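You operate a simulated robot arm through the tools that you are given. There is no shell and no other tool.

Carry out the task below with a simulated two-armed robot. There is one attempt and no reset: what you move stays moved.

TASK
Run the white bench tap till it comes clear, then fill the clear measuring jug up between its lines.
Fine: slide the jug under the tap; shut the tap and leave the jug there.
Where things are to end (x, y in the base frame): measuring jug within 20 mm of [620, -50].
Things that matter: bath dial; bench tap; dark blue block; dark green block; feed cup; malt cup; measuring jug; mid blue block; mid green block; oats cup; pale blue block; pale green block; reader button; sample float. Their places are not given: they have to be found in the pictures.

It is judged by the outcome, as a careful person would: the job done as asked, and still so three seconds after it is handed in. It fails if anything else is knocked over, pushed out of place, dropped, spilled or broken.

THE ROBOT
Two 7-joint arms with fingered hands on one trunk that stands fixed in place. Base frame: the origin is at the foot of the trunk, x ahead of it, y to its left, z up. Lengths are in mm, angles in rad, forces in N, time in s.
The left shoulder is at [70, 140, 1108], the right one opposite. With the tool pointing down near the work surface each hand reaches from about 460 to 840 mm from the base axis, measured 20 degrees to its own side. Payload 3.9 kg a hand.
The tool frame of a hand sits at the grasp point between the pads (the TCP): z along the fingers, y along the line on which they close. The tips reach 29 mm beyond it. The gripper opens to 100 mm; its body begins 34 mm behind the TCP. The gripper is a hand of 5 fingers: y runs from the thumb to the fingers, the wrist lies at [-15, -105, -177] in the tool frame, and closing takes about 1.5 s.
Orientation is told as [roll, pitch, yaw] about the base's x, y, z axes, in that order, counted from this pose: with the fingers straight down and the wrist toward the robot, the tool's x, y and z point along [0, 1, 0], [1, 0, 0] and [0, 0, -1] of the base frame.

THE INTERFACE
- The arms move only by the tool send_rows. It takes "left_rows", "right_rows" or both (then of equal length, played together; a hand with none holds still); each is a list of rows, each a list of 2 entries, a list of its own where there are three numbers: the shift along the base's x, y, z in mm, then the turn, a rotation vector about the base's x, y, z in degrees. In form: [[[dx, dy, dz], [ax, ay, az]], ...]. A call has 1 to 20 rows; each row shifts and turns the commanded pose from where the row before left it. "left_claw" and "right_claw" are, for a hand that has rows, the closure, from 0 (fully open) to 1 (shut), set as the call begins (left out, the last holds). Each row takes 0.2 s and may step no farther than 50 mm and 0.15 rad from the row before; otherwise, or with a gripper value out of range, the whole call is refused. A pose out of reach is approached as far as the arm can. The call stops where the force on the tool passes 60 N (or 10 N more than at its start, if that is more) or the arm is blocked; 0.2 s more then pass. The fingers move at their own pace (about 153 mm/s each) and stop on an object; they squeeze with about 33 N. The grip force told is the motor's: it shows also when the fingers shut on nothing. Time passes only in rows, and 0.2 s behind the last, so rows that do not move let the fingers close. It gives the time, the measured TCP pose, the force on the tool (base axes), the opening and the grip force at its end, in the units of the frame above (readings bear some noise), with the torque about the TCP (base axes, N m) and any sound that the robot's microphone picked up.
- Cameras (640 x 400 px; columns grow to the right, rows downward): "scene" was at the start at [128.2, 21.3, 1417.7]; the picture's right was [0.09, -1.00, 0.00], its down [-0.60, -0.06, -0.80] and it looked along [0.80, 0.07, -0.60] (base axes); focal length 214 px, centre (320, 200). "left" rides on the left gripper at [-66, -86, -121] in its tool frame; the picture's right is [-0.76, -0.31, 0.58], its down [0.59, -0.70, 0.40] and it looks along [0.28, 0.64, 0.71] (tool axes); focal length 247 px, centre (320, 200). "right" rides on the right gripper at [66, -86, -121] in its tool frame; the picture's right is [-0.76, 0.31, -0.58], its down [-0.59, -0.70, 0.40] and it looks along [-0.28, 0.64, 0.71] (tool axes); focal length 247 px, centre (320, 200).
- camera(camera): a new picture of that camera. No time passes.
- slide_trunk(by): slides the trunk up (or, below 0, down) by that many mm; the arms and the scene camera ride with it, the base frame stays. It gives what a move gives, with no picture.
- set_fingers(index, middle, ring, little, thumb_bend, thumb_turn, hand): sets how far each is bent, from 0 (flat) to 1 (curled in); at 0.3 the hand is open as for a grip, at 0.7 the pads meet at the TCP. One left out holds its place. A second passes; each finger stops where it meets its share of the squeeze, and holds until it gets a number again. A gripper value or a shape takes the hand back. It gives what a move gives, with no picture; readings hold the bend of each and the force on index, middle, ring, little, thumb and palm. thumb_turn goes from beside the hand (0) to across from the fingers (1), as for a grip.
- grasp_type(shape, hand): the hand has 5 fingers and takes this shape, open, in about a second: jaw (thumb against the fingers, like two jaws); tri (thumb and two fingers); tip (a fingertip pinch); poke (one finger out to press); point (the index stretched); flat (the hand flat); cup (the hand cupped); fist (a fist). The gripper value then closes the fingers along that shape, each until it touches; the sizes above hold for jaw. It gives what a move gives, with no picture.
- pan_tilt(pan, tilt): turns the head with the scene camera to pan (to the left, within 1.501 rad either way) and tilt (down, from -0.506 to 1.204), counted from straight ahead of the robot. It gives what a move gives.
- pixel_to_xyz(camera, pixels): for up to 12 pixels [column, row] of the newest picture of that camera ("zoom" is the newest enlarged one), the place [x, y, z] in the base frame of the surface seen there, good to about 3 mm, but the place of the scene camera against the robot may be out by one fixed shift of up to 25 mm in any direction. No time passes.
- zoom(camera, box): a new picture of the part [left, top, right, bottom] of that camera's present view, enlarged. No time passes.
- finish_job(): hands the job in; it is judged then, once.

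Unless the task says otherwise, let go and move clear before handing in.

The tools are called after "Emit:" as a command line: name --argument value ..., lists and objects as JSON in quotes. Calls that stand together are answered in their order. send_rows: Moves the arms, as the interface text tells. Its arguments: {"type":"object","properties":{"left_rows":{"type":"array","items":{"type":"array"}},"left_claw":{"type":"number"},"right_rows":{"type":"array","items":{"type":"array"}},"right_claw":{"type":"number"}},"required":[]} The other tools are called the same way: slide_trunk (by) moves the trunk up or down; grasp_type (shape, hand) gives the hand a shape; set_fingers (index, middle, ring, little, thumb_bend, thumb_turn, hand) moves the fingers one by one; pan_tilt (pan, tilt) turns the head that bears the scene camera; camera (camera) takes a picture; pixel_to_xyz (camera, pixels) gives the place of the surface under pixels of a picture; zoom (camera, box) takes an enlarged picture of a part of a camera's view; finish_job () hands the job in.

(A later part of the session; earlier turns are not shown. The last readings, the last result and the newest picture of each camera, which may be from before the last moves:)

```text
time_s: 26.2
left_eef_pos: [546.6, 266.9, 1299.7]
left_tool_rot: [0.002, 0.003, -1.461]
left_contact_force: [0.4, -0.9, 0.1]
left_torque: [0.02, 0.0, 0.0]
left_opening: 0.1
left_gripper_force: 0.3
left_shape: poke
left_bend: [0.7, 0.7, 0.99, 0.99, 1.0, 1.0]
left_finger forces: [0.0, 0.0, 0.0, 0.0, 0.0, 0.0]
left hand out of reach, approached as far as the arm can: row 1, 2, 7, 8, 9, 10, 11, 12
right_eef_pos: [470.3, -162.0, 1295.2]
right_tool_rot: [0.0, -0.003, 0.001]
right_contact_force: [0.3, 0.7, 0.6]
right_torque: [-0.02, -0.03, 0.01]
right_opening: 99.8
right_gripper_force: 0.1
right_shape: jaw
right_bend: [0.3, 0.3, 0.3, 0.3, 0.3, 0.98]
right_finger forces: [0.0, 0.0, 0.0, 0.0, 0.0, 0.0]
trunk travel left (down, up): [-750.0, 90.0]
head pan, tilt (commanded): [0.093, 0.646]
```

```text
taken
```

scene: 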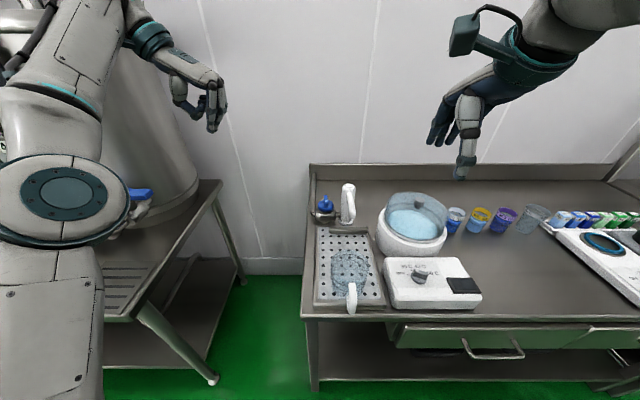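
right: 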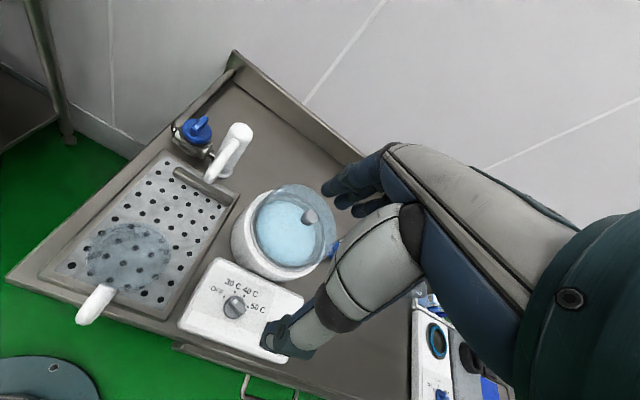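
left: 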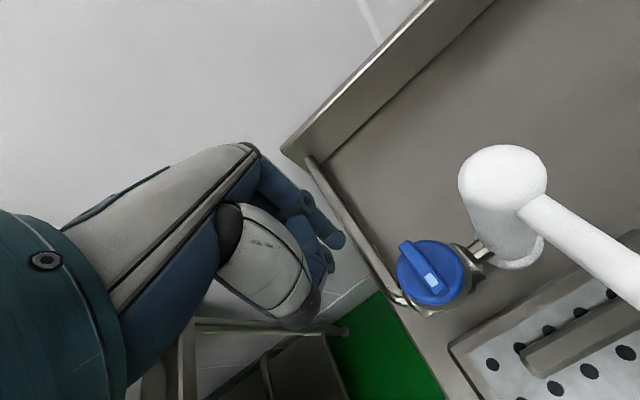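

The arm is still stretched at about 626 mm, but up-and-in was the only strongly combined direction I've tried. I'll test straight down next, which is tangential-down plus inward, and then right-and-in.

Emit:
send_rows --left_rows '[[[-6, -3, -42], [0, 0, 8]], [[-6, -3, -42], [0, 0, 8]], [[-6, -3, -42], [0, 0, 8]]]'

Emit:
send_rows --left_rows '[[[-8, -37, -17], [0, 0, 8]], [[-8, -37, -17], [0, 0, 8]], [[-8, -37, -17], [0, 0, 8]]]'

Emit:
send_rows --left_rows '[[[-35, 16, -18], [0, 0, 0]], [[-35, 16, -18], [0, 0, 0]], [[-35, 16, -18], [0, 0, 0]]]'

```text
time_s: 27.0
left_eef_pos: [529.8, 254.2, 1173.3]
left_tool_rot: [0.003, -0.001, -1.048]
left_contact_force: [-1.3, 0.0, 0.9]
left_torque: [0.0, -0.01, 0.0]
left_opening: 0.0
left_gripper_force: 0.1
left_shape: poke
left_bend: [0.7, 0.7, 0.99, 0.99, 1.0, 1.0]
left_finger forces: [0.0, 0.0, 0.1, 0.0, 0.0, 0.1]
right_eef_pos: [470.4, -162.5, 1295.3]
right_tool_rot: [-0.001, -0.001, -0.001]
right_contact_force: [0.0, 0.5, 0.9]
right_torque: [-0.01, -0.03, -0.01]
right_opening: 99.8
right_gripper_force: 0.0
right_shape: jaw
right_bend: [0.3, 0.3, 0.3, 0.3, 0.3, 0.98]
right_finger forces: [0.0, 0.0, 0.0, 0.0, 0.0, 0.0]
trunk travel left (down, up): [-750.0, 90.0]
head pan, tilt (commanded): [0.093, 0.646]
```

```text
time_s: 27.8
left_eef_pos: [504.0, 141.6, 1122.6]
left_tool_rot: [0.003, 0.001, -0.628]
left_contact_force: [0.9, -0.2, -0.7]
left_torque: [0.02, 0.0, -0.01]
left_opening: 0.1
left_gripper_force: 0.0
left_shape: poke
left_bend: [0.7, 0.7, 0.99, 0.99, 1.0, 1.0]
left_finger forces: [0.1, 0.0, 0.1, 0.1, 0.0, 0.0]
right_eef_pos: [472.0, -165.6, 1294.9]
right_tool_rot: [0.002, 0.0, -0.002]
right_contact_force: [0.4, -0.5, -1.2]
right_torque: [0.01, 0.01, 0.05]
right_opening: 99.8
right_gripper_force: 0.0
right_shape: jaw
right_bend: [0.3, 0.3, 0.3, 0.3, 0.3, 0.98]
right_finger forces: [0.0, 0.0, 0.0, 0.1, 0.0, 0.1]
trunk travel left (down, up): [-750.0, 90.0]
head pan, tilt (commanded): [0.093, 0.646]
```

```text
time_s: 28.6
left_eef_pos: [400.1, 199.0, 1069.2]
left_tool_rot: [0.002, 0.0, -0.626]
left_contact_force: [0.3, -0.5, 0.2]
left_torque: [-0.02, -0.05, -0.02]
left_opening: 0.0
left_gripper_force: 0.0
left_shape: poke
left_bend: [0.7, 0.7, 0.99, 0.99, 1.0, 1.0]
left_finger forces: [0.0, 0.0, 0.0, 0.0, 0.1, 0.1]
right_eef_pos: [471.3, -159.9, 1294.9]
right_tool_rot: [0.0, -0.002, 0.001]
right_contact_force: [0.1, -0.1, -0.4]
right_torque: [-0.03, -0.01, 0.01]
right_opening: 100.0
right_gripper_force: 0.1
right_shape: jaw
right_bend: [0.3, 0.3, 0.3, 0.3, 0.3, 0.98]
right_finger forces: [0.0, 0.1, 0.0, 0.0, 0.0, 0.1]
trunk travel left (down, up): [-750.0, 90.0]
head pan, tilt (commanded): [0.093, 0.646]
```

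The arm is free: all rows followed one-to-one and the hand is at (400, 199, 1069), yaw -36°. From now on I'll keep the wrist well inside 600 mm of the shoulder. I'll check the arm's shape before moving on.

Emit:
camera --camera "scene"

Emit:
camera --camera "left"

```text
taken
```

scene: 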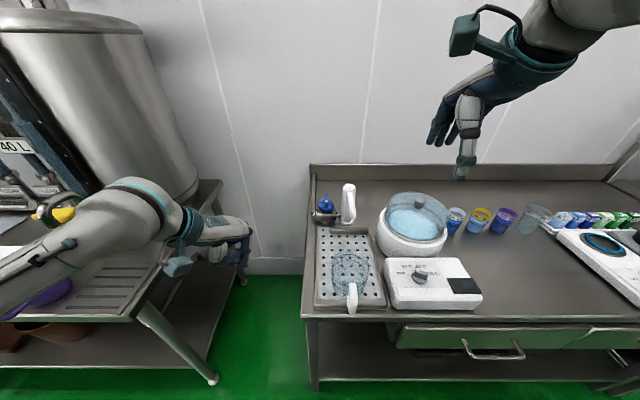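

```text
taken
```

left: 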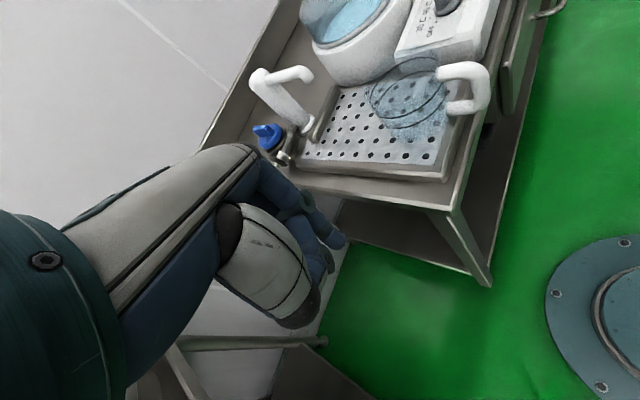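

The left elbow now points out to the left, near the other bench. I'll check its height against the purple mug there, which I must not knock.

Emit:
pixel_to_xyz --camera "scene" --pixels '[[40, 255], [10, 270], [90, 225], [130, 200], [160, 210], [30, 298], [10, 310], [60, 285], [100, 290], [190, 225], [230, 235], [180, 265]]'

Emit:
pan_tilt --pan 0.9 --tilt 0.9

Emit:
camera --camera "scene"

```text
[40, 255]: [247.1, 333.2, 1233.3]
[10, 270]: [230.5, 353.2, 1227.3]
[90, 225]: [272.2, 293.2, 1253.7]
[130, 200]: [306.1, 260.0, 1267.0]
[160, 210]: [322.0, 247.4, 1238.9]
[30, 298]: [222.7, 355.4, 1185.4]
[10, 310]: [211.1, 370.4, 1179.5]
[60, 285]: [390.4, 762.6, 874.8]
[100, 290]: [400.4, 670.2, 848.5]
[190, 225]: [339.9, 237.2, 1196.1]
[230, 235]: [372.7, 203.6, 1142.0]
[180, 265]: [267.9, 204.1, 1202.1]
```

```text
time_s: 29.7
left_eef_pos: [400.8, 197.8, 1068.2]
left_tool_rot: [-0.001, 0.003, -0.629]
left_contact_force: [0.1, 0.3, -0.6]
left_torque: [0.01, -0.02, -0.02]
left_opening: 0.1
left_gripper_force: 0.1
left_shape: poke
left_bend: [0.7, 0.7, 0.99, 0.99, 1.0, 1.0]
left_finger forces: [0.0, 0.0, 0.0, 0.0, 0.0, 0.1]
right_eef_pos: [471.9, -162.3, 1295.1]
right_tool_rot: [0.0, 0.0, -0.001]
right_contact_force: [-0.1, 0.7, 0.5]
right_torque: [-0.02, 0.0, 0.0]
right_opening: 99.7
right_gripper_force: 0.1
right_shape: jaw
right_bend: [0.3, 0.3, 0.3, 0.3, 0.3, 0.98]
right_finger forces: [0.0, 0.0, 0.0, 0.1, 0.0, 0.0]
trunk travel left (down, up): [-750.0, 90.0]
head pan, tilt (commanded): [0.901, 0.901]
```

```text
taken
```

scene: 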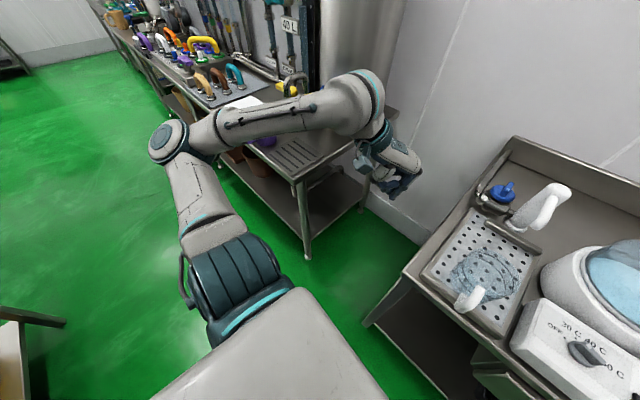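

The elbow is at about z 1200, far above the other bench's items, so it's safe. I'll turn the head back to the work and bring the left hand to a staging point above-left of the knob, at yaw 0 and tilted 15° forward to gain reach.

Emit:
send_rows --left_rows '[[[30, -10, -2], [0, 0, 7.2]], [[33, -10.6, -3], [0, 0, 7.2]], [[33, -10.6, -3], [0, 0, 7.2]], [[33, -10.6, -3], [0, 0, 7.2]], [[33, -10.6, -3], [0, 0, 7.2]], [[33, -10.6, -3], [0, -7.5, 0]], [[33, -10.6, -3], [0, -7.5, 0]], [[33, -10.6, -3], [0, 0, 0]], [[33, -10.6, -3], [0, 0, 0]], [[30, -10.6, -2], [0, 0, 0]], [[0, 0, 0], [0, 0, 0]]]'

Emit:
pan_tilt --pan 0.0 --tilt 0.75

Emit:
camera --camera "left"

Emit:
camera --camera "scene"

```text
time_s: 32.1
left_eef_pos: [725.4, 91.9, 1043.3]
left_tool_rot: [0.0, -0.26, 0.001]
left_contact_force: [0.1, 1.1, 0.0]
left_torque: [0.0, -0.02, 0.0]
left_opening: 0.1
left_gripper_force: 0.0
left_shape: poke
left_bend: [0.7, 0.7, 0.99, 0.99, 1.0, 1.0]
left_finger forces: [0.0, 0.1, 0.0, 0.1, 0.1, 0.0]
right_eef_pos: [471.0, -161.4, 1293.6]
right_tool_rot: [-0.001, 0.001, 0.002]
right_contact_force: [0.2, -0.2, 0.1]
right_torque: [-0.01, 0.0, -0.01]
right_opening: 99.8
right_gripper_force: 0.1
right_shape: jaw
right_bend: [0.3, 0.3, 0.3, 0.3, 0.3, 0.98]
right_finger forces: [0.0, 0.1, 0.1, 0.0, 0.1, 0.2]
trunk travel left (down, up): [-750.0, 90.0]
head pan, tilt (commanded): [0.901, 0.901]
```

```text
time_s: 33.3
left_eef_pos: [726.2, 91.2, 1041.6]
left_tool_rot: [0.0, -0.26, 0.001]
left_contact_force: [0.6, -0.4, -0.7]
left_torque: [-0.01, 0.0, -0.02]
left_opening: 0.2
left_gripper_force: 0.1
left_shape: poke
left_bend: [0.7, 0.7, 0.99, 0.99, 1.0, 1.0]
left_finger forces: [0.0, 0.0, 0.0, 0.0, 0.1, 0.1]
right_eef_pos: [472.2, -162.9, 1294.1]
right_tool_rot: [0.0, -0.001, 0.0]
right_contact_force: [0.7, -0.2, -0.1]
right_torque: [0.0, -0.01, 0.01]
right_opening: 99.9
right_gripper_force: 0.0
right_shape: jaw
right_bend: [0.3, 0.3, 0.3, 0.3, 0.3, 0.98]
right_finger forces: [0.0, 0.0, 0.0, 0.0, 0.1, 0.1]
trunk travel left (down, up): [-750.0, 90.0]
head pan, tilt (commanded): [0.0, 0.75]
```

```text
taken
```

left: 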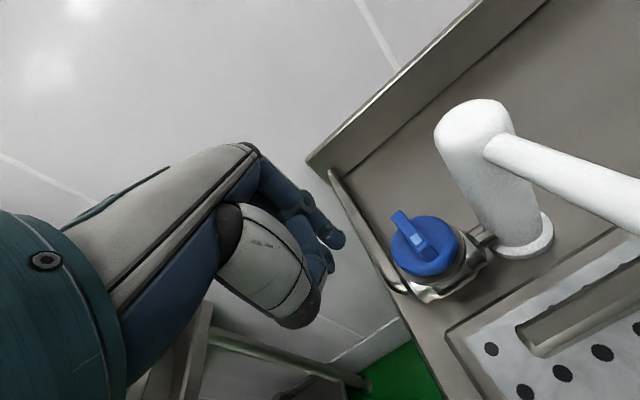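

```text
taken
```

scene: 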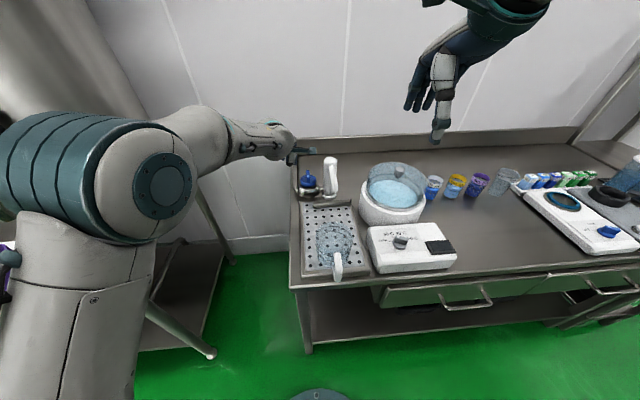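

The arm followed exactly to (726, 91, 1042) and the knob is clear of the hand in the left view. I'll re-measure the bar and the index tip from here.

Emit:
zoom --camera "left" --box '[270, 160, 500, 310]'

Emit:
pixel_to_xyz --camera "left" --pixels '[[398, 214], [410, 228], [422, 245], [428, 254], [404, 218], [416, 250], [440, 225], [395, 245], [450, 255], [425, 278], [338, 240], [343, 246]]'

```text
2.67 times, centred on (385, 235) of left
```

zoom: 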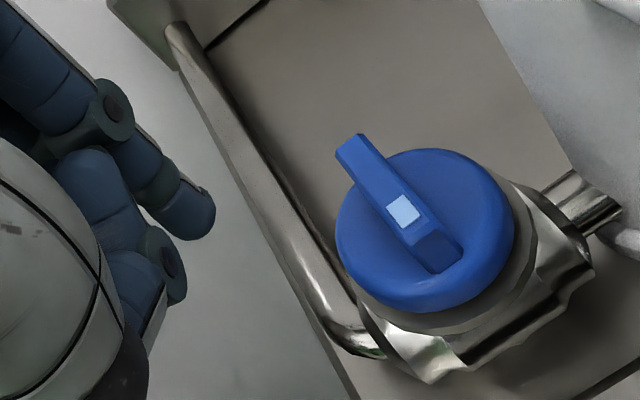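

```text
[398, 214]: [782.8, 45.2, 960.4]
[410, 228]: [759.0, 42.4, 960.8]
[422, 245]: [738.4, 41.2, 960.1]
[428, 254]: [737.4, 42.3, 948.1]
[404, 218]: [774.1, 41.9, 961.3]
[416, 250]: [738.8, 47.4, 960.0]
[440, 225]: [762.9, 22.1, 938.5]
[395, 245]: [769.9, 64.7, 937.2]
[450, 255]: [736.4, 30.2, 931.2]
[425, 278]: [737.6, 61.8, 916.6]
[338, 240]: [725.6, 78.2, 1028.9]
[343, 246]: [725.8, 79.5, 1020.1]
```

The bar runs from x 738 to 784 at y 44, with its top at z 960 and the disc top at 938. I'll lower the index tip to just left of the bar's near end.

Emit:
send_rows --left_rows '[[[8, -6, -20], [0, 0, 0]], [[0, -4, -20], [0, 0, 0]], [[0, 0, -20], [0, 0, 0]], [[0, 0, -6], [0, 0, 0]], [[0, 0, 0], [0, 0, 0]]]'

Emit:
camera --camera "left"

Emit:
zoom --camera "scene" --box '[250, 110, 390, 290]'

```text
time_s: 34.5
left_eef_pos: [733.4, 78.6, 975.0]
left_tool_rot: [0.002, -0.259, 0.001]
left_contact_force: [1.3, 0.6, -0.1]
left_torque: [0.0, -0.02, -0.02]
left_opening: 0.1
left_gripper_force: 0.0
left_shape: poke
left_bend: [0.7, 0.7, 0.99, 0.99, 1.0, 1.0]
left_finger forces: [0.1, 0.0, 0.1, 0.0, 0.1, 0.1]
right_eef_pos: [471.5, -162.3, 1294.9]
right_tool_rot: [0.0, 0.0, 0.002]
right_contact_force: [-0.8, -0.4, -0.6]
right_torque: [0.01, -0.01, -0.01]
right_opening: 99.6
right_gripper_force: 0.0
right_shape: jaw
right_bend: [0.3, 0.3, 0.3, 0.3, 0.3, 0.98]
right_finger forces: [0.1, 0.0, 0.0, 0.0, 0.1, 0.0]
trunk travel left (down, up): [-750.0, 90.0]
head pan, tilt (commanded): [0.0, 0.75]
```

```text
taken
```

left: 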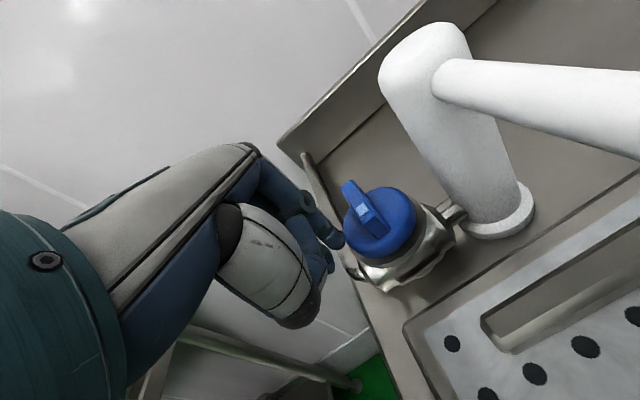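

```text
2.22 times, centred on (320, 200) of scene
```

zoom: 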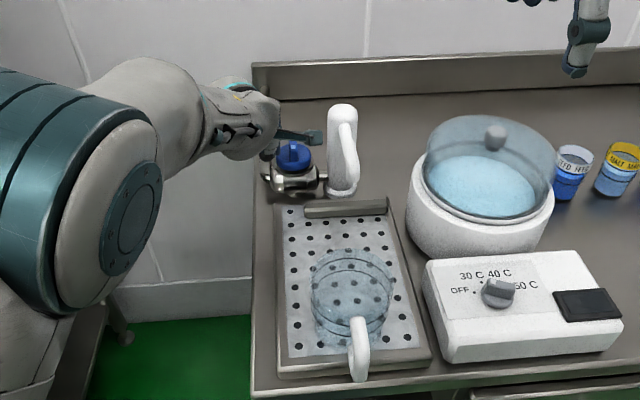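

The index tip now sits just left of the knob with no contact force. I'll zoom in to confirm its height and gap to the bar.

Emit:
zoom --camera "left" --box '[280, 160, 440, 280]'

Emit:
pixel_to_xyz --camera "zoom" --pixels '[[250, 325], [235, 310], [225, 290], [262, 130], [310, 185], [350, 250], [330, 180], [380, 110], [280, 300], [320, 330], [245, 330], [370, 230]]'

```text
3.33 times, centred on (360, 220) of left
```

zoom: 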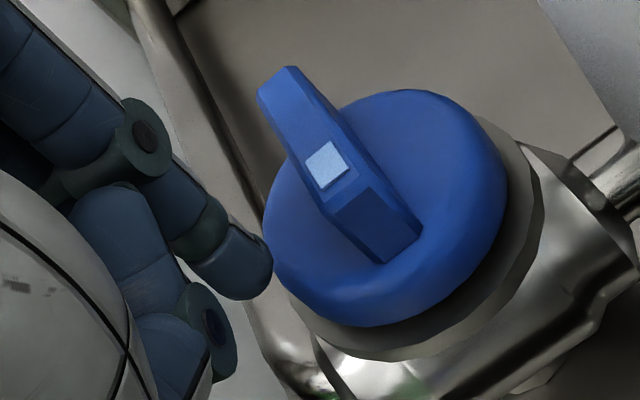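

```text
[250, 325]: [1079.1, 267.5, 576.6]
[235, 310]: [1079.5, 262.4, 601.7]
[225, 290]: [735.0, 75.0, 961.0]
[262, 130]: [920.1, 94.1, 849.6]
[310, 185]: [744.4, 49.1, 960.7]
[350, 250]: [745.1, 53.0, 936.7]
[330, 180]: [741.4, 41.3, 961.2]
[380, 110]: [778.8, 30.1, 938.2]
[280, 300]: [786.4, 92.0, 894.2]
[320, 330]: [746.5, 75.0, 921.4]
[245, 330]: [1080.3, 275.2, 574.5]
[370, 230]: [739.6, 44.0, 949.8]
```

The tip is at bar height with about 14 mm of gap. I'll push toward -y in small steps, watching the force and the microphone for the first movement of the tap.

Emit:
send_rows --left_rows '[[[0, -5, 0], [0, 0, 0]], [[0, -5, 0], [0, 0, 0]], [[0, -4, 0], [0, 0, 0]], [[0, -3, 0], [0, 0, 0]]]'

Emit:
zoom --camera "left" --box '[280, 160, 440, 280]'

```text
time_s: 35.5
left_eef_pos: [734.2, 63.8, 973.6]
left_tool_rot: [0.001, -0.262, 0.002]
left_contact_force: [0.4, 5.2, 1.3]
left_torque: [0.07, -0.01, 0.03]
left_opening: 0.0
left_gripper_force: 0.0
left_shape: poke
left_bend: [0.7, 0.7, 0.99, 0.99, 1.0, 1.0]
left_finger forces: [5.3, 0.0, 0.0, 0.1, 0.1, 0.1]
right_eef_pos: [471.6, -161.2, 1295.4]
right_tool_rot: [-0.001, -0.001, 0.001]
right_contact_force: [-0.4, 0.7, 0.0]
right_torque: [0.02, 0.01, -0.02]
right_opening: 99.7
right_gripper_force: 0.1
right_shape: jaw
right_bend: [0.3, 0.3, 0.3, 0.3, 0.3, 0.98]
right_finger forces: [0.0, 0.0, 0.0, 0.1, 0.0, 0.1]
trunk travel left (down, up): [-750.0, 90.0]
head pan, tilt (commanded): [0.0, 0.75]
```

```text
3.33 times, centred on (360, 220) of left
```

zoom: 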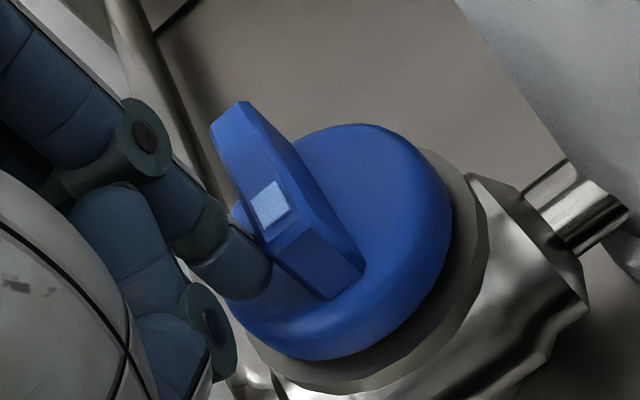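

The index has touched the bar with 5.2 N at TCP y ≈ 64. I'll push on a few more millimetres and look for the bar turning.

Emit:
send_rows --left_rows '[[[-1, -3, 0], [0, 0, 0]], [[-1, -3, 0], [0, 0, 0]]]'

Emit:
zoom --camera "left" --box '[280, 160, 440, 280]'

Emit:
zoom --camera "scene" --box '[280, 130, 380, 290]'

```text
time_s: 36.1
left_eef_pos: [732.0, 56.6, 974.6]
left_tool_rot: [-0.007, -0.26, 0.005]
left_contact_force: [0.3, 0.0, 0.9]
left_torque: [0.01, 0.0, -0.01]
left_opening: 0.1
left_gripper_force: 0.0
left_shape: poke
left_bend: [0.7, 0.7, 0.99, 0.99, 1.0, 1.0]
left_finger forces: [0.1, 0.0, 0.0, 0.1, 0.1, 0.0]
right_eef_pos: [471.1, -162.5, 1293.4]
right_tool_rot: [-0.001, 0.0, 0.0]
right_contact_force: [-0.4, -1.0, -0.8]
right_torque: [-0.01, 0.02, 0.01]
right_opening: 99.4
right_gripper_force: 0.1
right_shape: jaw
right_bend: [0.3, 0.3, 0.3, 0.3, 0.3, 0.98]
right_finger forces: [0.0, 0.1, 0.0, 0.0, 0.1, 0.0]
trunk travel left (down, up): [-750.0, 90.0]
head pan, tilt (commanded): [0.0, 0.75]
```

```text
3.33 times, centred on (360, 220) of left
```

zoom: 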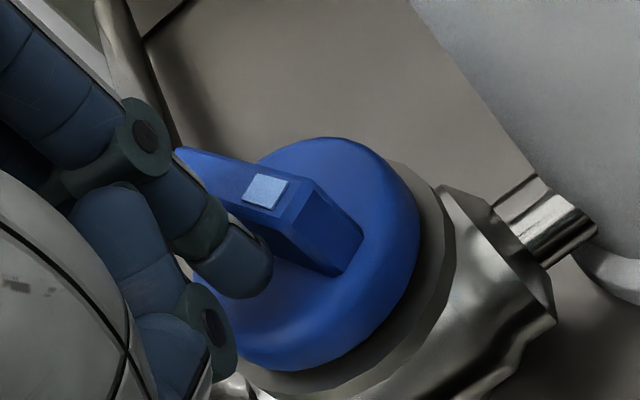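

```text
2.50 times, centred on (330, 210) of scene
```

zoom: 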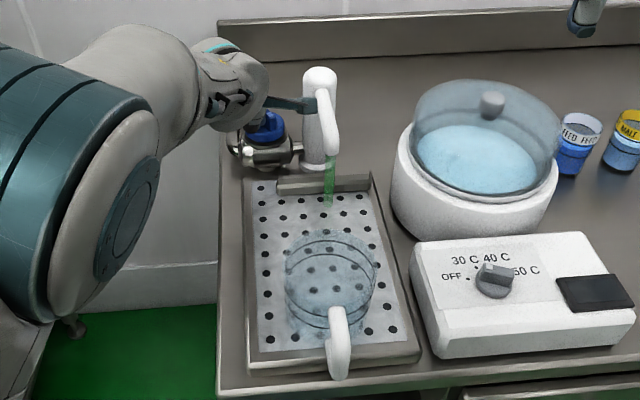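

The bar turned counterclockwise by about 35° and green, stale water is now running from the spout at about (330,185) in the zoomed scene. The jug is clear of the stream. I'll let it run and watch the colour.

Emit:
send_rows --left_rows '[[[0, 0, 0], [0, 0, 0]], [[0, 0, 0], [0, 0, 0]], [[0, 0, 0], [0, 0, 0]], [[0, 0, 0], [0, 0, 0]], [[0, 0, 0], [0, 0, 0]], [[0, 0, 0], [0, 0, 0]], [[0, 0, 0], [0, 0, 0]], [[0, 0, 0], [0, 0, 0]], [[0, 0, 0], [0, 0, 0]], [[0, 0, 0], [0, 0, 0]]]'

Emit:
zoom --camera "scene" --box '[290, 140, 370, 270]'

Emit:
camera --camera "left"

```text
time_s: 38.3
left_eef_pos: [732.0, 57.4, 974.1]
left_tool_rot: [-0.004, -0.26, 0.006]
left_contact_force: [0.3, -0.7, -0.8]
left_torque: [0.01, 0.01, -0.01]
left_opening: 0.2
left_gripper_force: 0.0
left_shape: poke
left_bend: [0.7, 0.7, 0.99, 0.99, 1.0, 1.0]
left_finger forces: [0.1, 0.1, 0.0, 0.0, 0.0, 0.0]
right_eef_pos: [471.7, -163.5, 1295.0]
right_tool_rot: [0.0, 0.0, 0.001]
right_contact_force: [0.0, -0.9, -0.6]
right_torque: [-0.02, -0.02, -0.01]
right_opening: 99.7
right_gripper_force: 0.0
right_shape: jaw
right_bend: [0.3, 0.3, 0.3, 0.3, 0.3, 0.98]
right_finger forces: [0.0, 0.0, 0.0, 0.0, 0.0, 0.1]
trunk travel left (down, up): [-750.0, 90.0]
head pan, tilt (commanded): [0.0, 0.75]
```

```text
3.08 times, centred on (330, 205) of scene
```

zoom: 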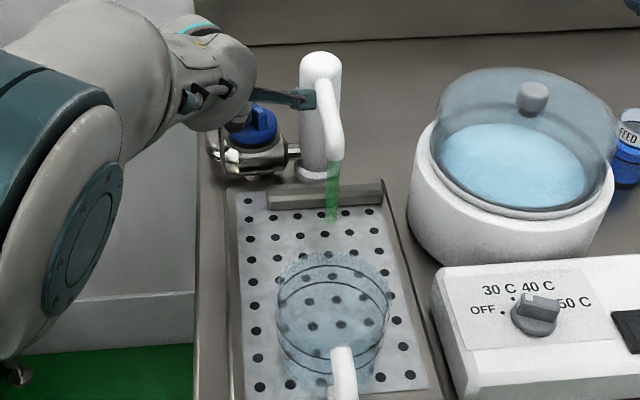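

```text
taken
```

left: 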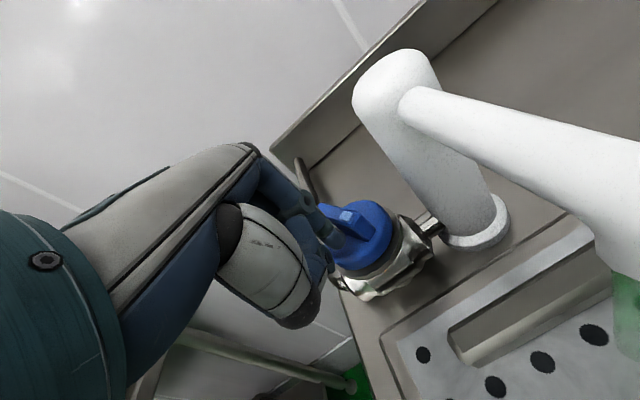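

The stream is still green. While it runs I'll use the time to prepare the right hand: tri shape, then yaw +90° and lower toward a safe point above and right of the jug handle.

Emit:
grasp_type --shape "tri" --hand "right"

Emit:
send_rows --right_rows '[[[-6.5, 3.5, -10], [0, 0, 8.2]], [[-6.5, 3.5, -10], [0, 0, 8.2]], [[-6.5, 3.5, -10], [0, 0, 8.2]], [[-6.5, 3.5, -10], [0, 0, 8.2]], [[-6.5, 3.5, -10], [0, 0, 8.2]], [[-6.5, 3.5, -10], [0, 0, 8.2]], [[-6.5, 3.5, -10], [0, 0, 8.2]], [[-6.5, 3.5, -10], [0, 0, 8.2]], [[-6.5, 3.5, -10], [0, 0, 8.2]], [[-6.5, 3.5, -10], [0, 0, 8.2]], [[-6.5, 3.5, -10], [0, 0, 8]]]'

Emit:
camera --camera "scene"

Emit:
camera --camera "right"

Emit:
zoom --camera "scene" --box '[290, 140, 370, 270]'

```text
time_s: 39.2
left_eef_pos: [732.7, 58.8, 973.6]
left_tool_rot: [-0.004, -0.261, 0.007]
left_contact_force: [0.1, -0.5, 1.0]
left_torque: [-0.01, -0.02, 0.03]
left_opening: 0.3
left_gripper_force: 0.0
left_shape: poke
left_bend: [0.7, 0.7, 0.99, 0.99, 1.0, 1.0]
left_finger forces: [0.1, 0.0, 0.0, 0.1, 0.0, 0.1]
right_eef_pos: [471.5, -162.5, 1294.7]
right_tool_rot: [0.002, 0.0, 0.0]
right_contact_force: [-0.2, 0.8, -0.5]
right_torque: [-0.02, 0.0, -0.01]
right_opening: 99.8
right_gripper_force: 0.0
right_shape: tri
right_bend: [0.3, 0.3, 0.99, 0.99, 0.3, 0.98]
right_finger forces: [0.1, 0.1, 0.1, 0.0, 0.1, 0.1]
trunk travel left (down, up): [-750.0, 90.0]
head pan, tilt (commanded): [0.0, 0.75]
```

```text
time_s: 41.6
left_eef_pos: [732.4, 57.5, 973.1]
left_tool_rot: [-0.004, -0.258, 0.007]
left_contact_force: [-0.2, 0.0, -0.3]
left_torque: [-0.02, -0.02, 0.01]
left_opening: 0.1
left_gripper_force: 0.0
left_shape: poke
left_bend: [0.7, 0.7, 0.99, 0.99, 1.0, 1.0]
left_finger forces: [0.0, 0.0, 0.0, 0.0, 0.1, 0.0]
right_eef_pos: [400.3, -123.2, 1184.4]
right_tool_rot: [0.0, -0.001, 1.575]
right_contact_force: [-0.7, -0.5, 0.2]
right_torque: [0.0, 0.02, 0.02]
right_opening: 99.7
right_gripper_force: 0.0
right_shape: tri
right_bend: [0.3, 0.3, 0.99, 0.99, 0.3, 0.98]
right_finger forces: [0.0, 0.0, 0.0, 0.0, 0.0, 0.1]
trunk travel left (down, up): [-750.0, 90.0]
head pan, tilt (commanded): [0.0, 0.75]
```

```text
taken
```

scene: 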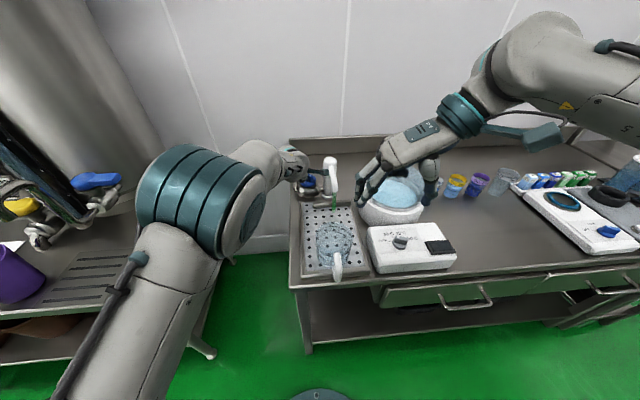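

```text
taken
```

right: 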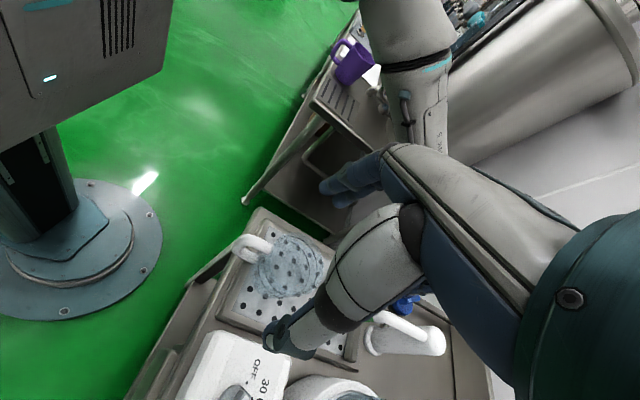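

```text
3.08 times, centred on (330, 205) of scene
```

zoom: 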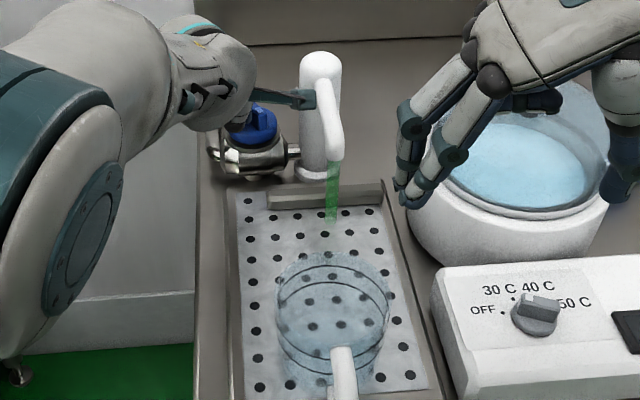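

The stream at zoomed (332,190) is still green after 5 s at about 35° open. I'll open the tap further to flush it faster.

Emit:
send_rows --left_rows '[[[0, -4, 0], [0, 0, 0]], [[1, -4, 0], [0, 0, 0]], [[1, -4, 0], [0, 0, 0]]]'

Emit:
zoom --camera "left" --box '[280, 160, 440, 280]'

Emit:
zoom --camera "scene" --box '[290, 140, 370, 270]'

```text
time_s: 42.4
left_eef_pos: [735.1, 54.8, 979.4]
left_tool_rot: [-0.026, -0.262, 0.03]
left_contact_force: [-1.8, 1.9, 1.0]
left_torque: [0.02, 0.0, 0.0]
left_opening: 0.0
left_gripper_force: 0.0
left_shape: poke
left_bend: [0.7, 0.7, 0.99, 0.99, 1.0, 1.0]
left_finger forces: [3.7, 0.0, 0.1, 0.0, 0.1, 0.0]
right_eef_pos: [398.6, -123.3, 1185.7]
right_tool_rot: [0.0, 0.0, 1.572]
right_contact_force: [0.3, -0.4, -0.5]
right_torque: [-0.01, 0.03, 0.02]
right_opening: 99.8
right_gripper_force: 0.1
right_shape: tri
right_bend: [0.3, 0.3, 0.99, 0.99, 0.3, 0.98]
right_finger forces: [0.0, 0.0, 0.0, 0.1, 0.1, 0.0]
trunk travel left (down, up): [-750.0, 90.0]
head pan, tilt (commanded): [0.0, 0.75]
```

```text
3.33 times, centred on (360, 220) of left
```

zoom: 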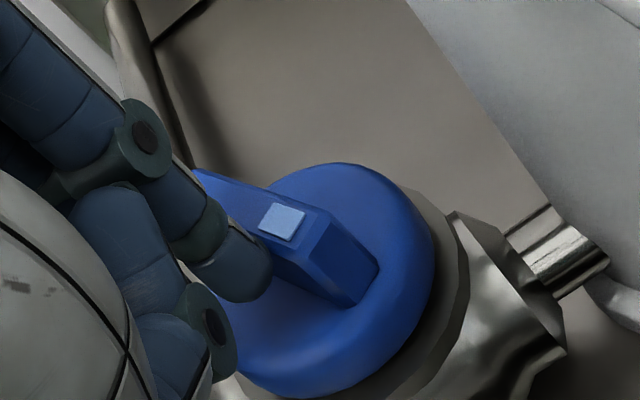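

```text
3.08 times, centred on (330, 205) of scene
```

zoom: 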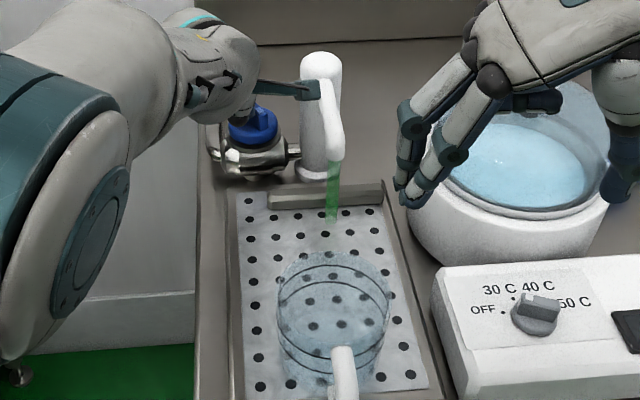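

The left hand only got to y 54.8 instead of 46, with small tool force and a rise in z, so something else may be resisting. In the scene picture the left elbow has also drifted. I'll check what the arm is near before pushing more.

Emit:
camera --camera "scene"

Emit:
pixel_to_xyz --camera "scene" --pixels '[[210, 210], [245, 220], [215, 250], [260, 170], [290, 160], [312, 166], [322, 170], [332, 178], [150, 280], [270, 200]]'

Emit:
camera --camera "right"

Emit:
camera --camera "left"

```text
taken
```

scene: 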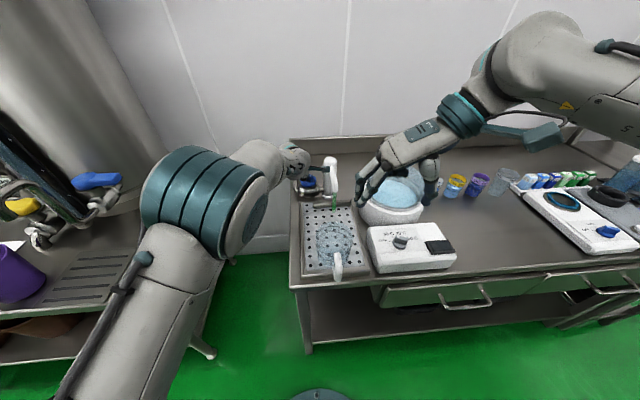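

```text
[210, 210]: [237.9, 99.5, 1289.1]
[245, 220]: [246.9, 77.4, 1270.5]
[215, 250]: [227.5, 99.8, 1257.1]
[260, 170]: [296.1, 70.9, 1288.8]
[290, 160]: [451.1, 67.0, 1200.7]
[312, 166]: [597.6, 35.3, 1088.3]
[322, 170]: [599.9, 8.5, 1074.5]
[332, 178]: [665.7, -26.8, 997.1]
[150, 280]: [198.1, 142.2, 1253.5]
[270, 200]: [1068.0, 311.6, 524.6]
```

```text
taken
```

right: 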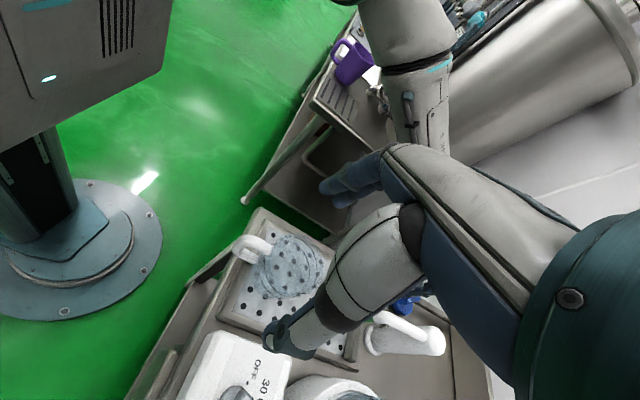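

```text
taken
```

left: 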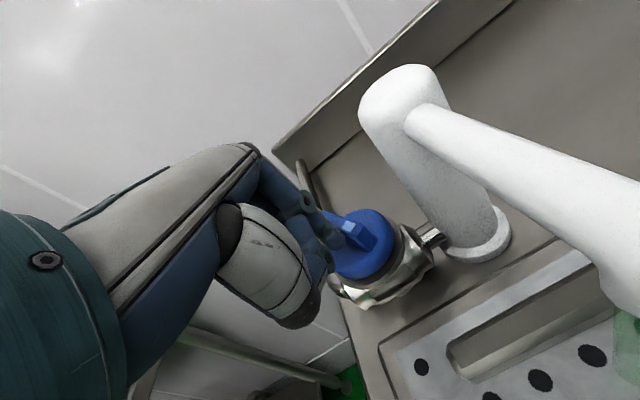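

The elbow has swung up to about (240, 95, 1280) but is clear of objects. I'll hold still for a moment to see whether the hand settles to its command or is really blocked.

Emit:
send_rows --left_rows '[[[0, 0, 0], [0, 0, 0]], [[0, 0, 0], [0, 0, 0]], [[0, 0, 0], [0, 0, 0]]]'

Emit:
zoom --camera "left" --box '[280, 160, 440, 280]'

Emit:
zoom --camera "scene" --box '[290, 140, 370, 270]'

```text
time_s: 43.2
left_eef_pos: [737.0, 56.6, 975.2]
left_tool_rot: [-0.021, -0.258, 0.029]
left_contact_force: [-1.1, 0.7, 0.4]
left_torque: [0.0, 0.0, 0.01]
left_opening: 0.0
left_gripper_force: 0.0
left_shape: poke
left_bend: [0.7, 0.7, 0.99, 0.99, 1.0, 1.0]
left_finger forces: [1.9, 0.1, 0.0, 0.1, 0.1, 0.0]
right_eef_pos: [399.7, -123.2, 1185.2]
right_tool_rot: [0.0, -0.001, 1.57]
right_contact_force: [-0.6, 0.9, 0.8]
right_torque: [-0.03, 0.04, -0.01]
right_opening: 99.7
right_gripper_force: 0.0
right_shape: tri
right_bend: [0.3, 0.3, 0.99, 0.99, 0.3, 0.98]
right_finger forces: [0.0, 0.0, 0.0, 0.0, 0.0, 0.0]
trunk travel left (down, up): [-750.0, 90.0]
head pan, tilt (commanded): [0.0, 0.75]
```

```text
3.33 times, centred on (360, 220) of left
```

zoom: 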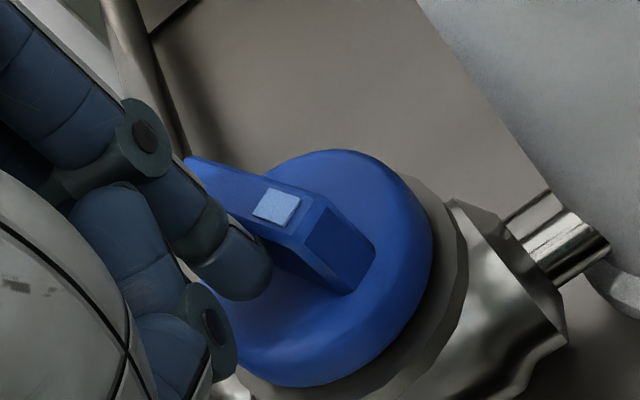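

```text
3.08 times, centred on (330, 205) of scene
```

zoom: 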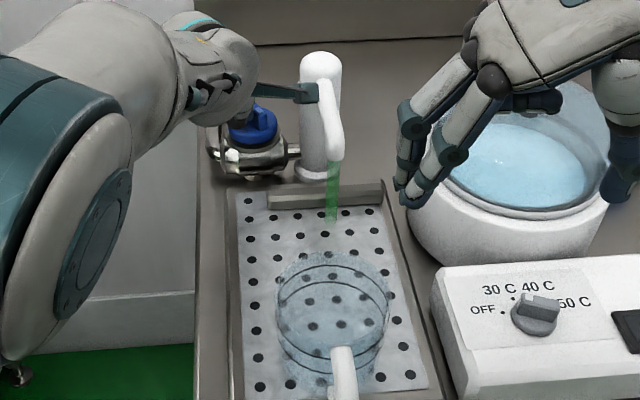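

The hand holds at y ≈ 57 with only about 2 N at the tool, so the limit is elsewhere in the arm. The tap is open enough anyway, so I'll back the finger off slightly, let the water keep running, and watch how the hand follows.

Emit:
send_rows --left_rows '[[[0, 5, 0], [0, 0, 0]], [[0, 5, 0], [0, 0, 0]], [[0, 0, 0], [0, 0, 0]], [[0, 0, 0], [0, 0, 0]], [[0, 0, 0], [0, 0, 0]]]'

Emit:
zoom --camera "left" --box '[280, 160, 440, 280]'

Emit:
zoom --camera "scene" --box '[290, 140, 370, 270]'

```text
time_s: 44.4
left_eef_pos: [732.5, 58.6, 971.2]
left_tool_rot: [-0.011, -0.252, 0.014]
left_contact_force: [0.0, -0.7, -0.5]
left_torque: [0.02, 0.01, 0.02]
left_opening: 0.0
left_gripper_force: 0.0
left_shape: poke
left_bend: [0.7, 0.7, 0.99, 0.99, 1.0, 1.0]
left_finger forces: [0.0, 0.0, 0.0, 0.0, 0.1, 0.0]
right_eef_pos: [400.2, -123.3, 1185.2]
right_tool_rot: [0.001, 0.0, 1.571]
right_contact_force: [0.5, 0.7, 0.3]
right_torque: [-0.01, 0.0, -0.01]
right_opening: 99.8
right_gripper_force: 0.0
right_shape: tri
right_bend: [0.3, 0.3, 0.99, 0.99, 0.3, 0.98]
right_finger forces: [0.0, 0.1, 0.1, 0.1, 0.0, 0.1]
trunk travel left (down, up): [-750.0, 90.0]
head pan, tilt (commanded): [0.0, 0.75]
```

```text
3.33 times, centred on (360, 220) of left
```

zoom: 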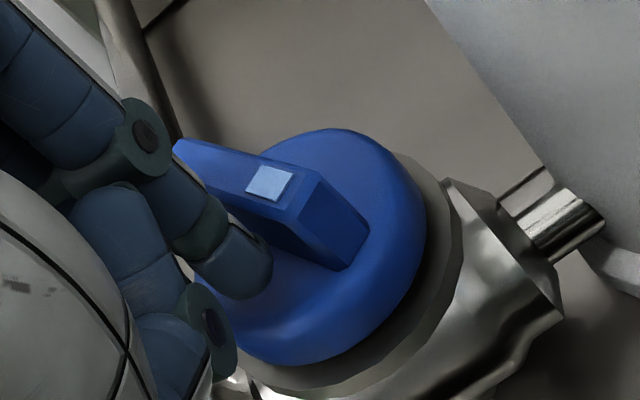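

```text
3.08 times, centred on (330, 205) of scene
```

zoom: 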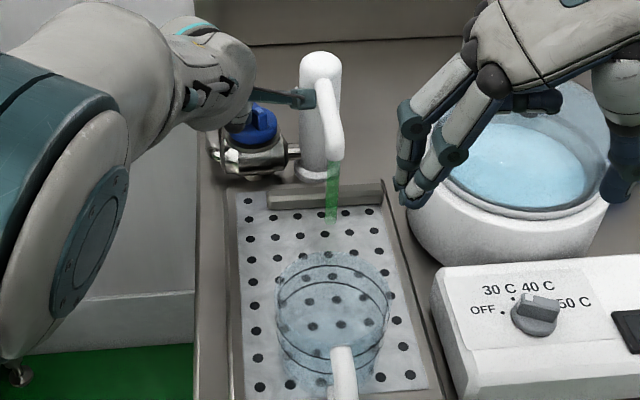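

The finger is free of the bar now and the stream is still green. I'll wait 4 s more and look again.

Emit:
send_rows --left_rows '[[[0, 2, 0], [0, 0, 0]], [[0, 0, 0], [0, 0, 0]], [[0, 0, 0], [0, 0, 0]], [[0, 0, 0], [0, 0, 0]], [[0, 0, 0], [0, 0, 0]], [[0, 0, 0], [0, 0, 0]], [[0, 0, 0], [0, 0, 0]], [[0, 0, 0], [0, 0, 0]], [[0, 0, 0], [0, 0, 0]], [[0, 0, 0], [0, 0, 0]], [[0, 0, 0], [0, 0, 0]], [[0, 0, 0], [0, 0, 0]], [[0, 0, 0], [0, 0, 0]], [[0, 0, 0], [0, 0, 0]], [[0, 0, 0], [0, 0, 0]], [[0, 0, 0], [0, 0, 0]], [[0, 0, 0], [0, 0, 0]], [[0, 0, 0], [0, 0, 0]], [[0, 0, 0], [0, 0, 0]], [[0, 0, 0], [0, 0, 0]]]'

Emit:
zoom --camera "scene" --box '[290, 140, 370, 270]'

```text
time_s: 48.6
left_eef_pos: [735.7, 60.3, 976.0]
left_tool_rot: [-0.008, -0.259, 0.013]
left_contact_force: [0.7, 0.1, 0.1]
left_torque: [-0.03, 0.0, 0.0]
left_opening: 0.2
left_gripper_force: 0.1
left_shape: poke
left_bend: [0.7, 0.7, 0.99, 0.99, 1.0, 1.0]
left_finger forces: [0.0, 0.1, 0.0, 0.0, 0.0, 0.0]
right_eef_pos: [401.8, -123.4, 1185.4]
right_tool_rot: [0.002, 0.0, 1.572]
right_contact_force: [-0.2, -0.1, 1.1]
right_torque: [0.02, -0.02, 0.0]
right_opening: 100.0
right_gripper_force: 0.1
right_shape: tri
right_bend: [0.3, 0.3, 0.99, 0.99, 0.3, 0.98]
right_finger forces: [0.0, 0.0, 0.0, 0.1, 0.0, 0.0]
trunk travel left (down, up): [-750.0, 90.0]
head pan, tilt (commanded): [0.0, 0.75]
```

```text
3.08 times, centred on (330, 205) of scene
```

zoom: 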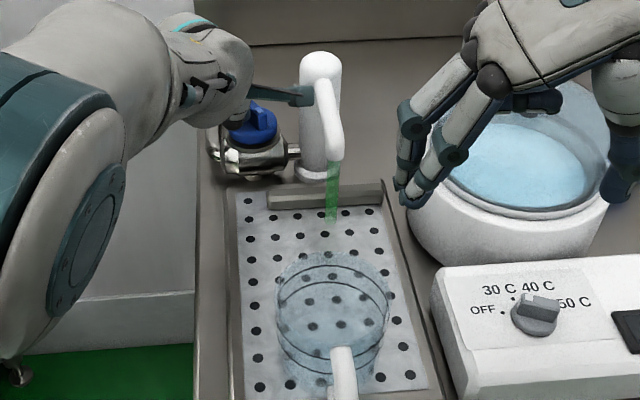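

Still green after 12 s. While it keeps running I'll measure the jug from the right camera.

Emit:
zoom --camera "right" --box '[210, 200, 350, 360]'

Emit:
pixel_to_xyz --camera "right" --pixels '[[240, 245], [250, 243], [262, 247], [248, 256], [236, 252], [290, 240], [260, 275], [285, 290], [318, 268], [300, 245], [320, 300], [240, 300]]'

Emit:
zoom --camera "scene" --box '[300, 205, 370, 290]'

Emit:
pixel_to_xyz --camera "zoom" --pixels '[[300, 110], [300, 140], [230, 200], [400, 200], [300, 250], [300, 290], [230, 280], [390, 280], [330, 300], [335, 330], [340, 270], [345, 360]]'

```text
2.50 times, centred on (280, 280) of right
```

zoom: 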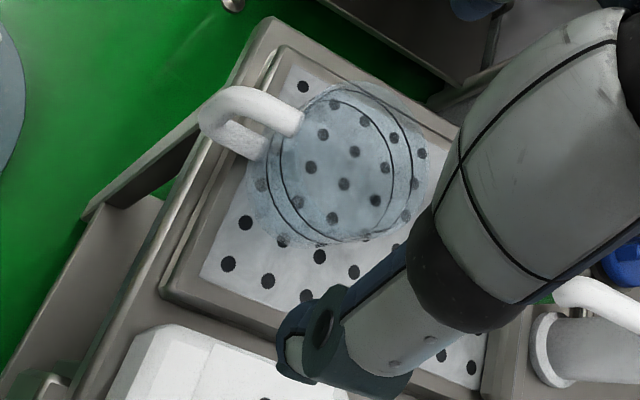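

```text
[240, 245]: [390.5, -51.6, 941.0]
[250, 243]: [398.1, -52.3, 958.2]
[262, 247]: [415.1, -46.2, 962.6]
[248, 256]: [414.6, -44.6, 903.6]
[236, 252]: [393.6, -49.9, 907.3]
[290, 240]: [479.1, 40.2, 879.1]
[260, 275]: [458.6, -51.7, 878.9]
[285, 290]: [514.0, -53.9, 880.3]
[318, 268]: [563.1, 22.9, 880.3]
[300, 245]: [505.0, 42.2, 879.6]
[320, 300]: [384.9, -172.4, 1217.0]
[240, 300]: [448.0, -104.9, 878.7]
```

```text
4.71 times, centred on (335, 248) of scene
```

zoom: 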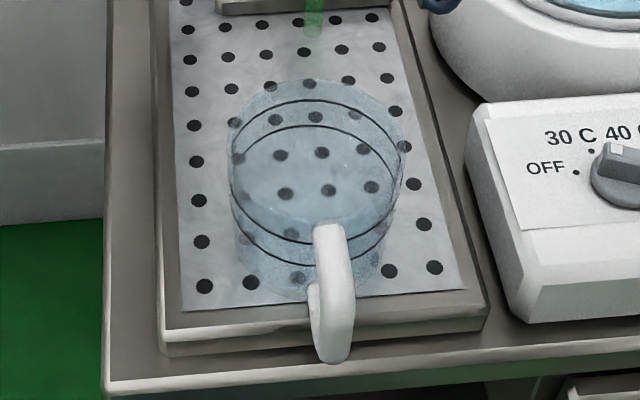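

```text
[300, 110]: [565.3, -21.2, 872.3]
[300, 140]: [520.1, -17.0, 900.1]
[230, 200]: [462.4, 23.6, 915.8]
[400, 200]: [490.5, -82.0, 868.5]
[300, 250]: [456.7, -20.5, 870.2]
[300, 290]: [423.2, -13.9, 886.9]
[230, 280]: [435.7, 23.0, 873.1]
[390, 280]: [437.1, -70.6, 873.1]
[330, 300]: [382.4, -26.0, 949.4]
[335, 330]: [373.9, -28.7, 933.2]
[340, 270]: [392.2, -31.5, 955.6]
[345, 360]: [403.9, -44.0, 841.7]
```

The jug's loop handle spans x 388–425, z 903–965 at y ≈ -47, and the two level rings show clearly in the scene zoom. I'll bring the right hand above the handle with a 60 mm opening while the tap runs.

Emit:
send_rows --right_rows '[[[0, 8, -12], [0, 0, 0]], [[0, 8, -12], [0, 0, 0]], [[0, 8, -12], [0, 0, 0]], [[0, 8, -12], [0, 0, 0]], [[0, 8, -12], [0, 0, 0]], [[0, 8, -12], [0, 0, 0]], [[0, 8, -12], [0, 0, 0]], [[0, 8, -12], [0, 0, 0]], [[0, 8, -12], [0, 0, 0]], [[0, 4, -12], [0, 0, 0]], [[0, 0, 0], [0, 0, 0]]]' --right_claw 0.4

Emit:
camera --camera "scene"

Emit:
camera --camera "right"

Emit:
zoom --camera "scene" --box '[290, 140, 370, 270]'

```text
time_s: 51.0
left_eef_pos: [735.1, 60.9, 975.5]
left_tool_rot: [-0.008, -0.261, 0.013]
left_contact_force: [-0.5, -0.5, -0.2]
left_torque: [0.0, 0.02, 0.0]
left_opening: 0.0
left_gripper_force: 0.1
left_shape: poke
left_bend: [0.7, 0.7, 0.99, 0.99, 1.0, 1.0]
left_finger forces: [0.0, 0.0, 0.1, 0.0, 0.1, 0.0]
right_eef_pos: [401.8, -48.8, 1066.2]
right_tool_rot: [0.0, -0.001, 1.571]
right_contact_force: [0.6, 0.5, 0.1]
right_torque: [0.0, 0.01, -0.03]
right_opening: 60.2
right_gripper_force: 0.0
right_shape: tri
right_bend: [0.39, 0.39, 0.99, 0.99, 0.3, 1.0]
right_finger forces: [0.0, 0.1, 0.1, 0.0, 0.0, 0.0]
trunk travel left (down, up): [-750.0, 90.0]
head pan, tilt (commanded): [0.0, 0.75]
```

```text
taken
```

scene: 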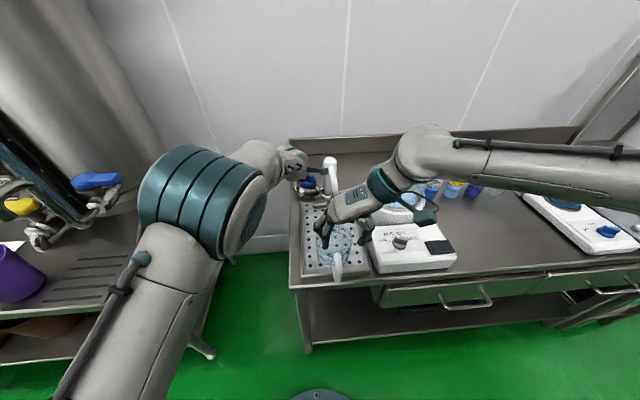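

```text
taken
```

right: 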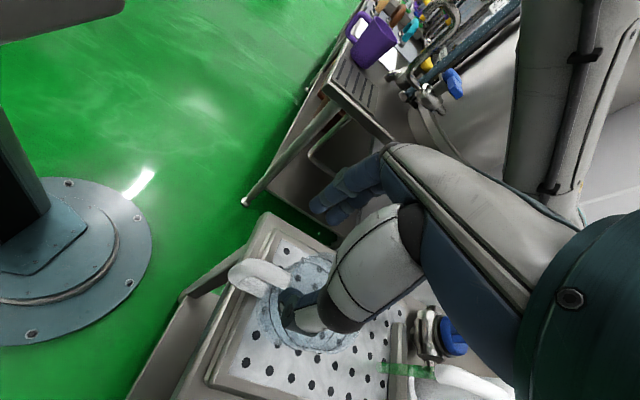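

```text
3.08 times, centred on (330, 205) of scene
```

zoom: 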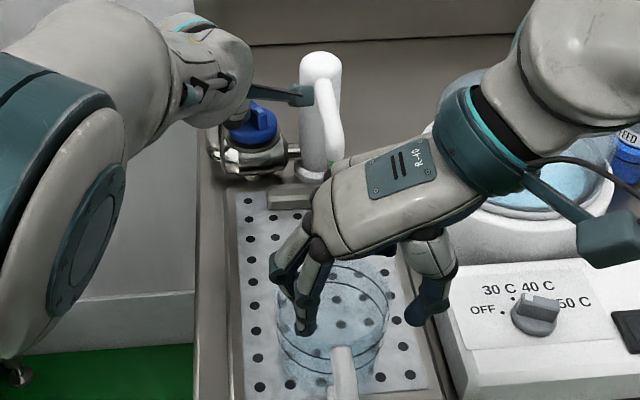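

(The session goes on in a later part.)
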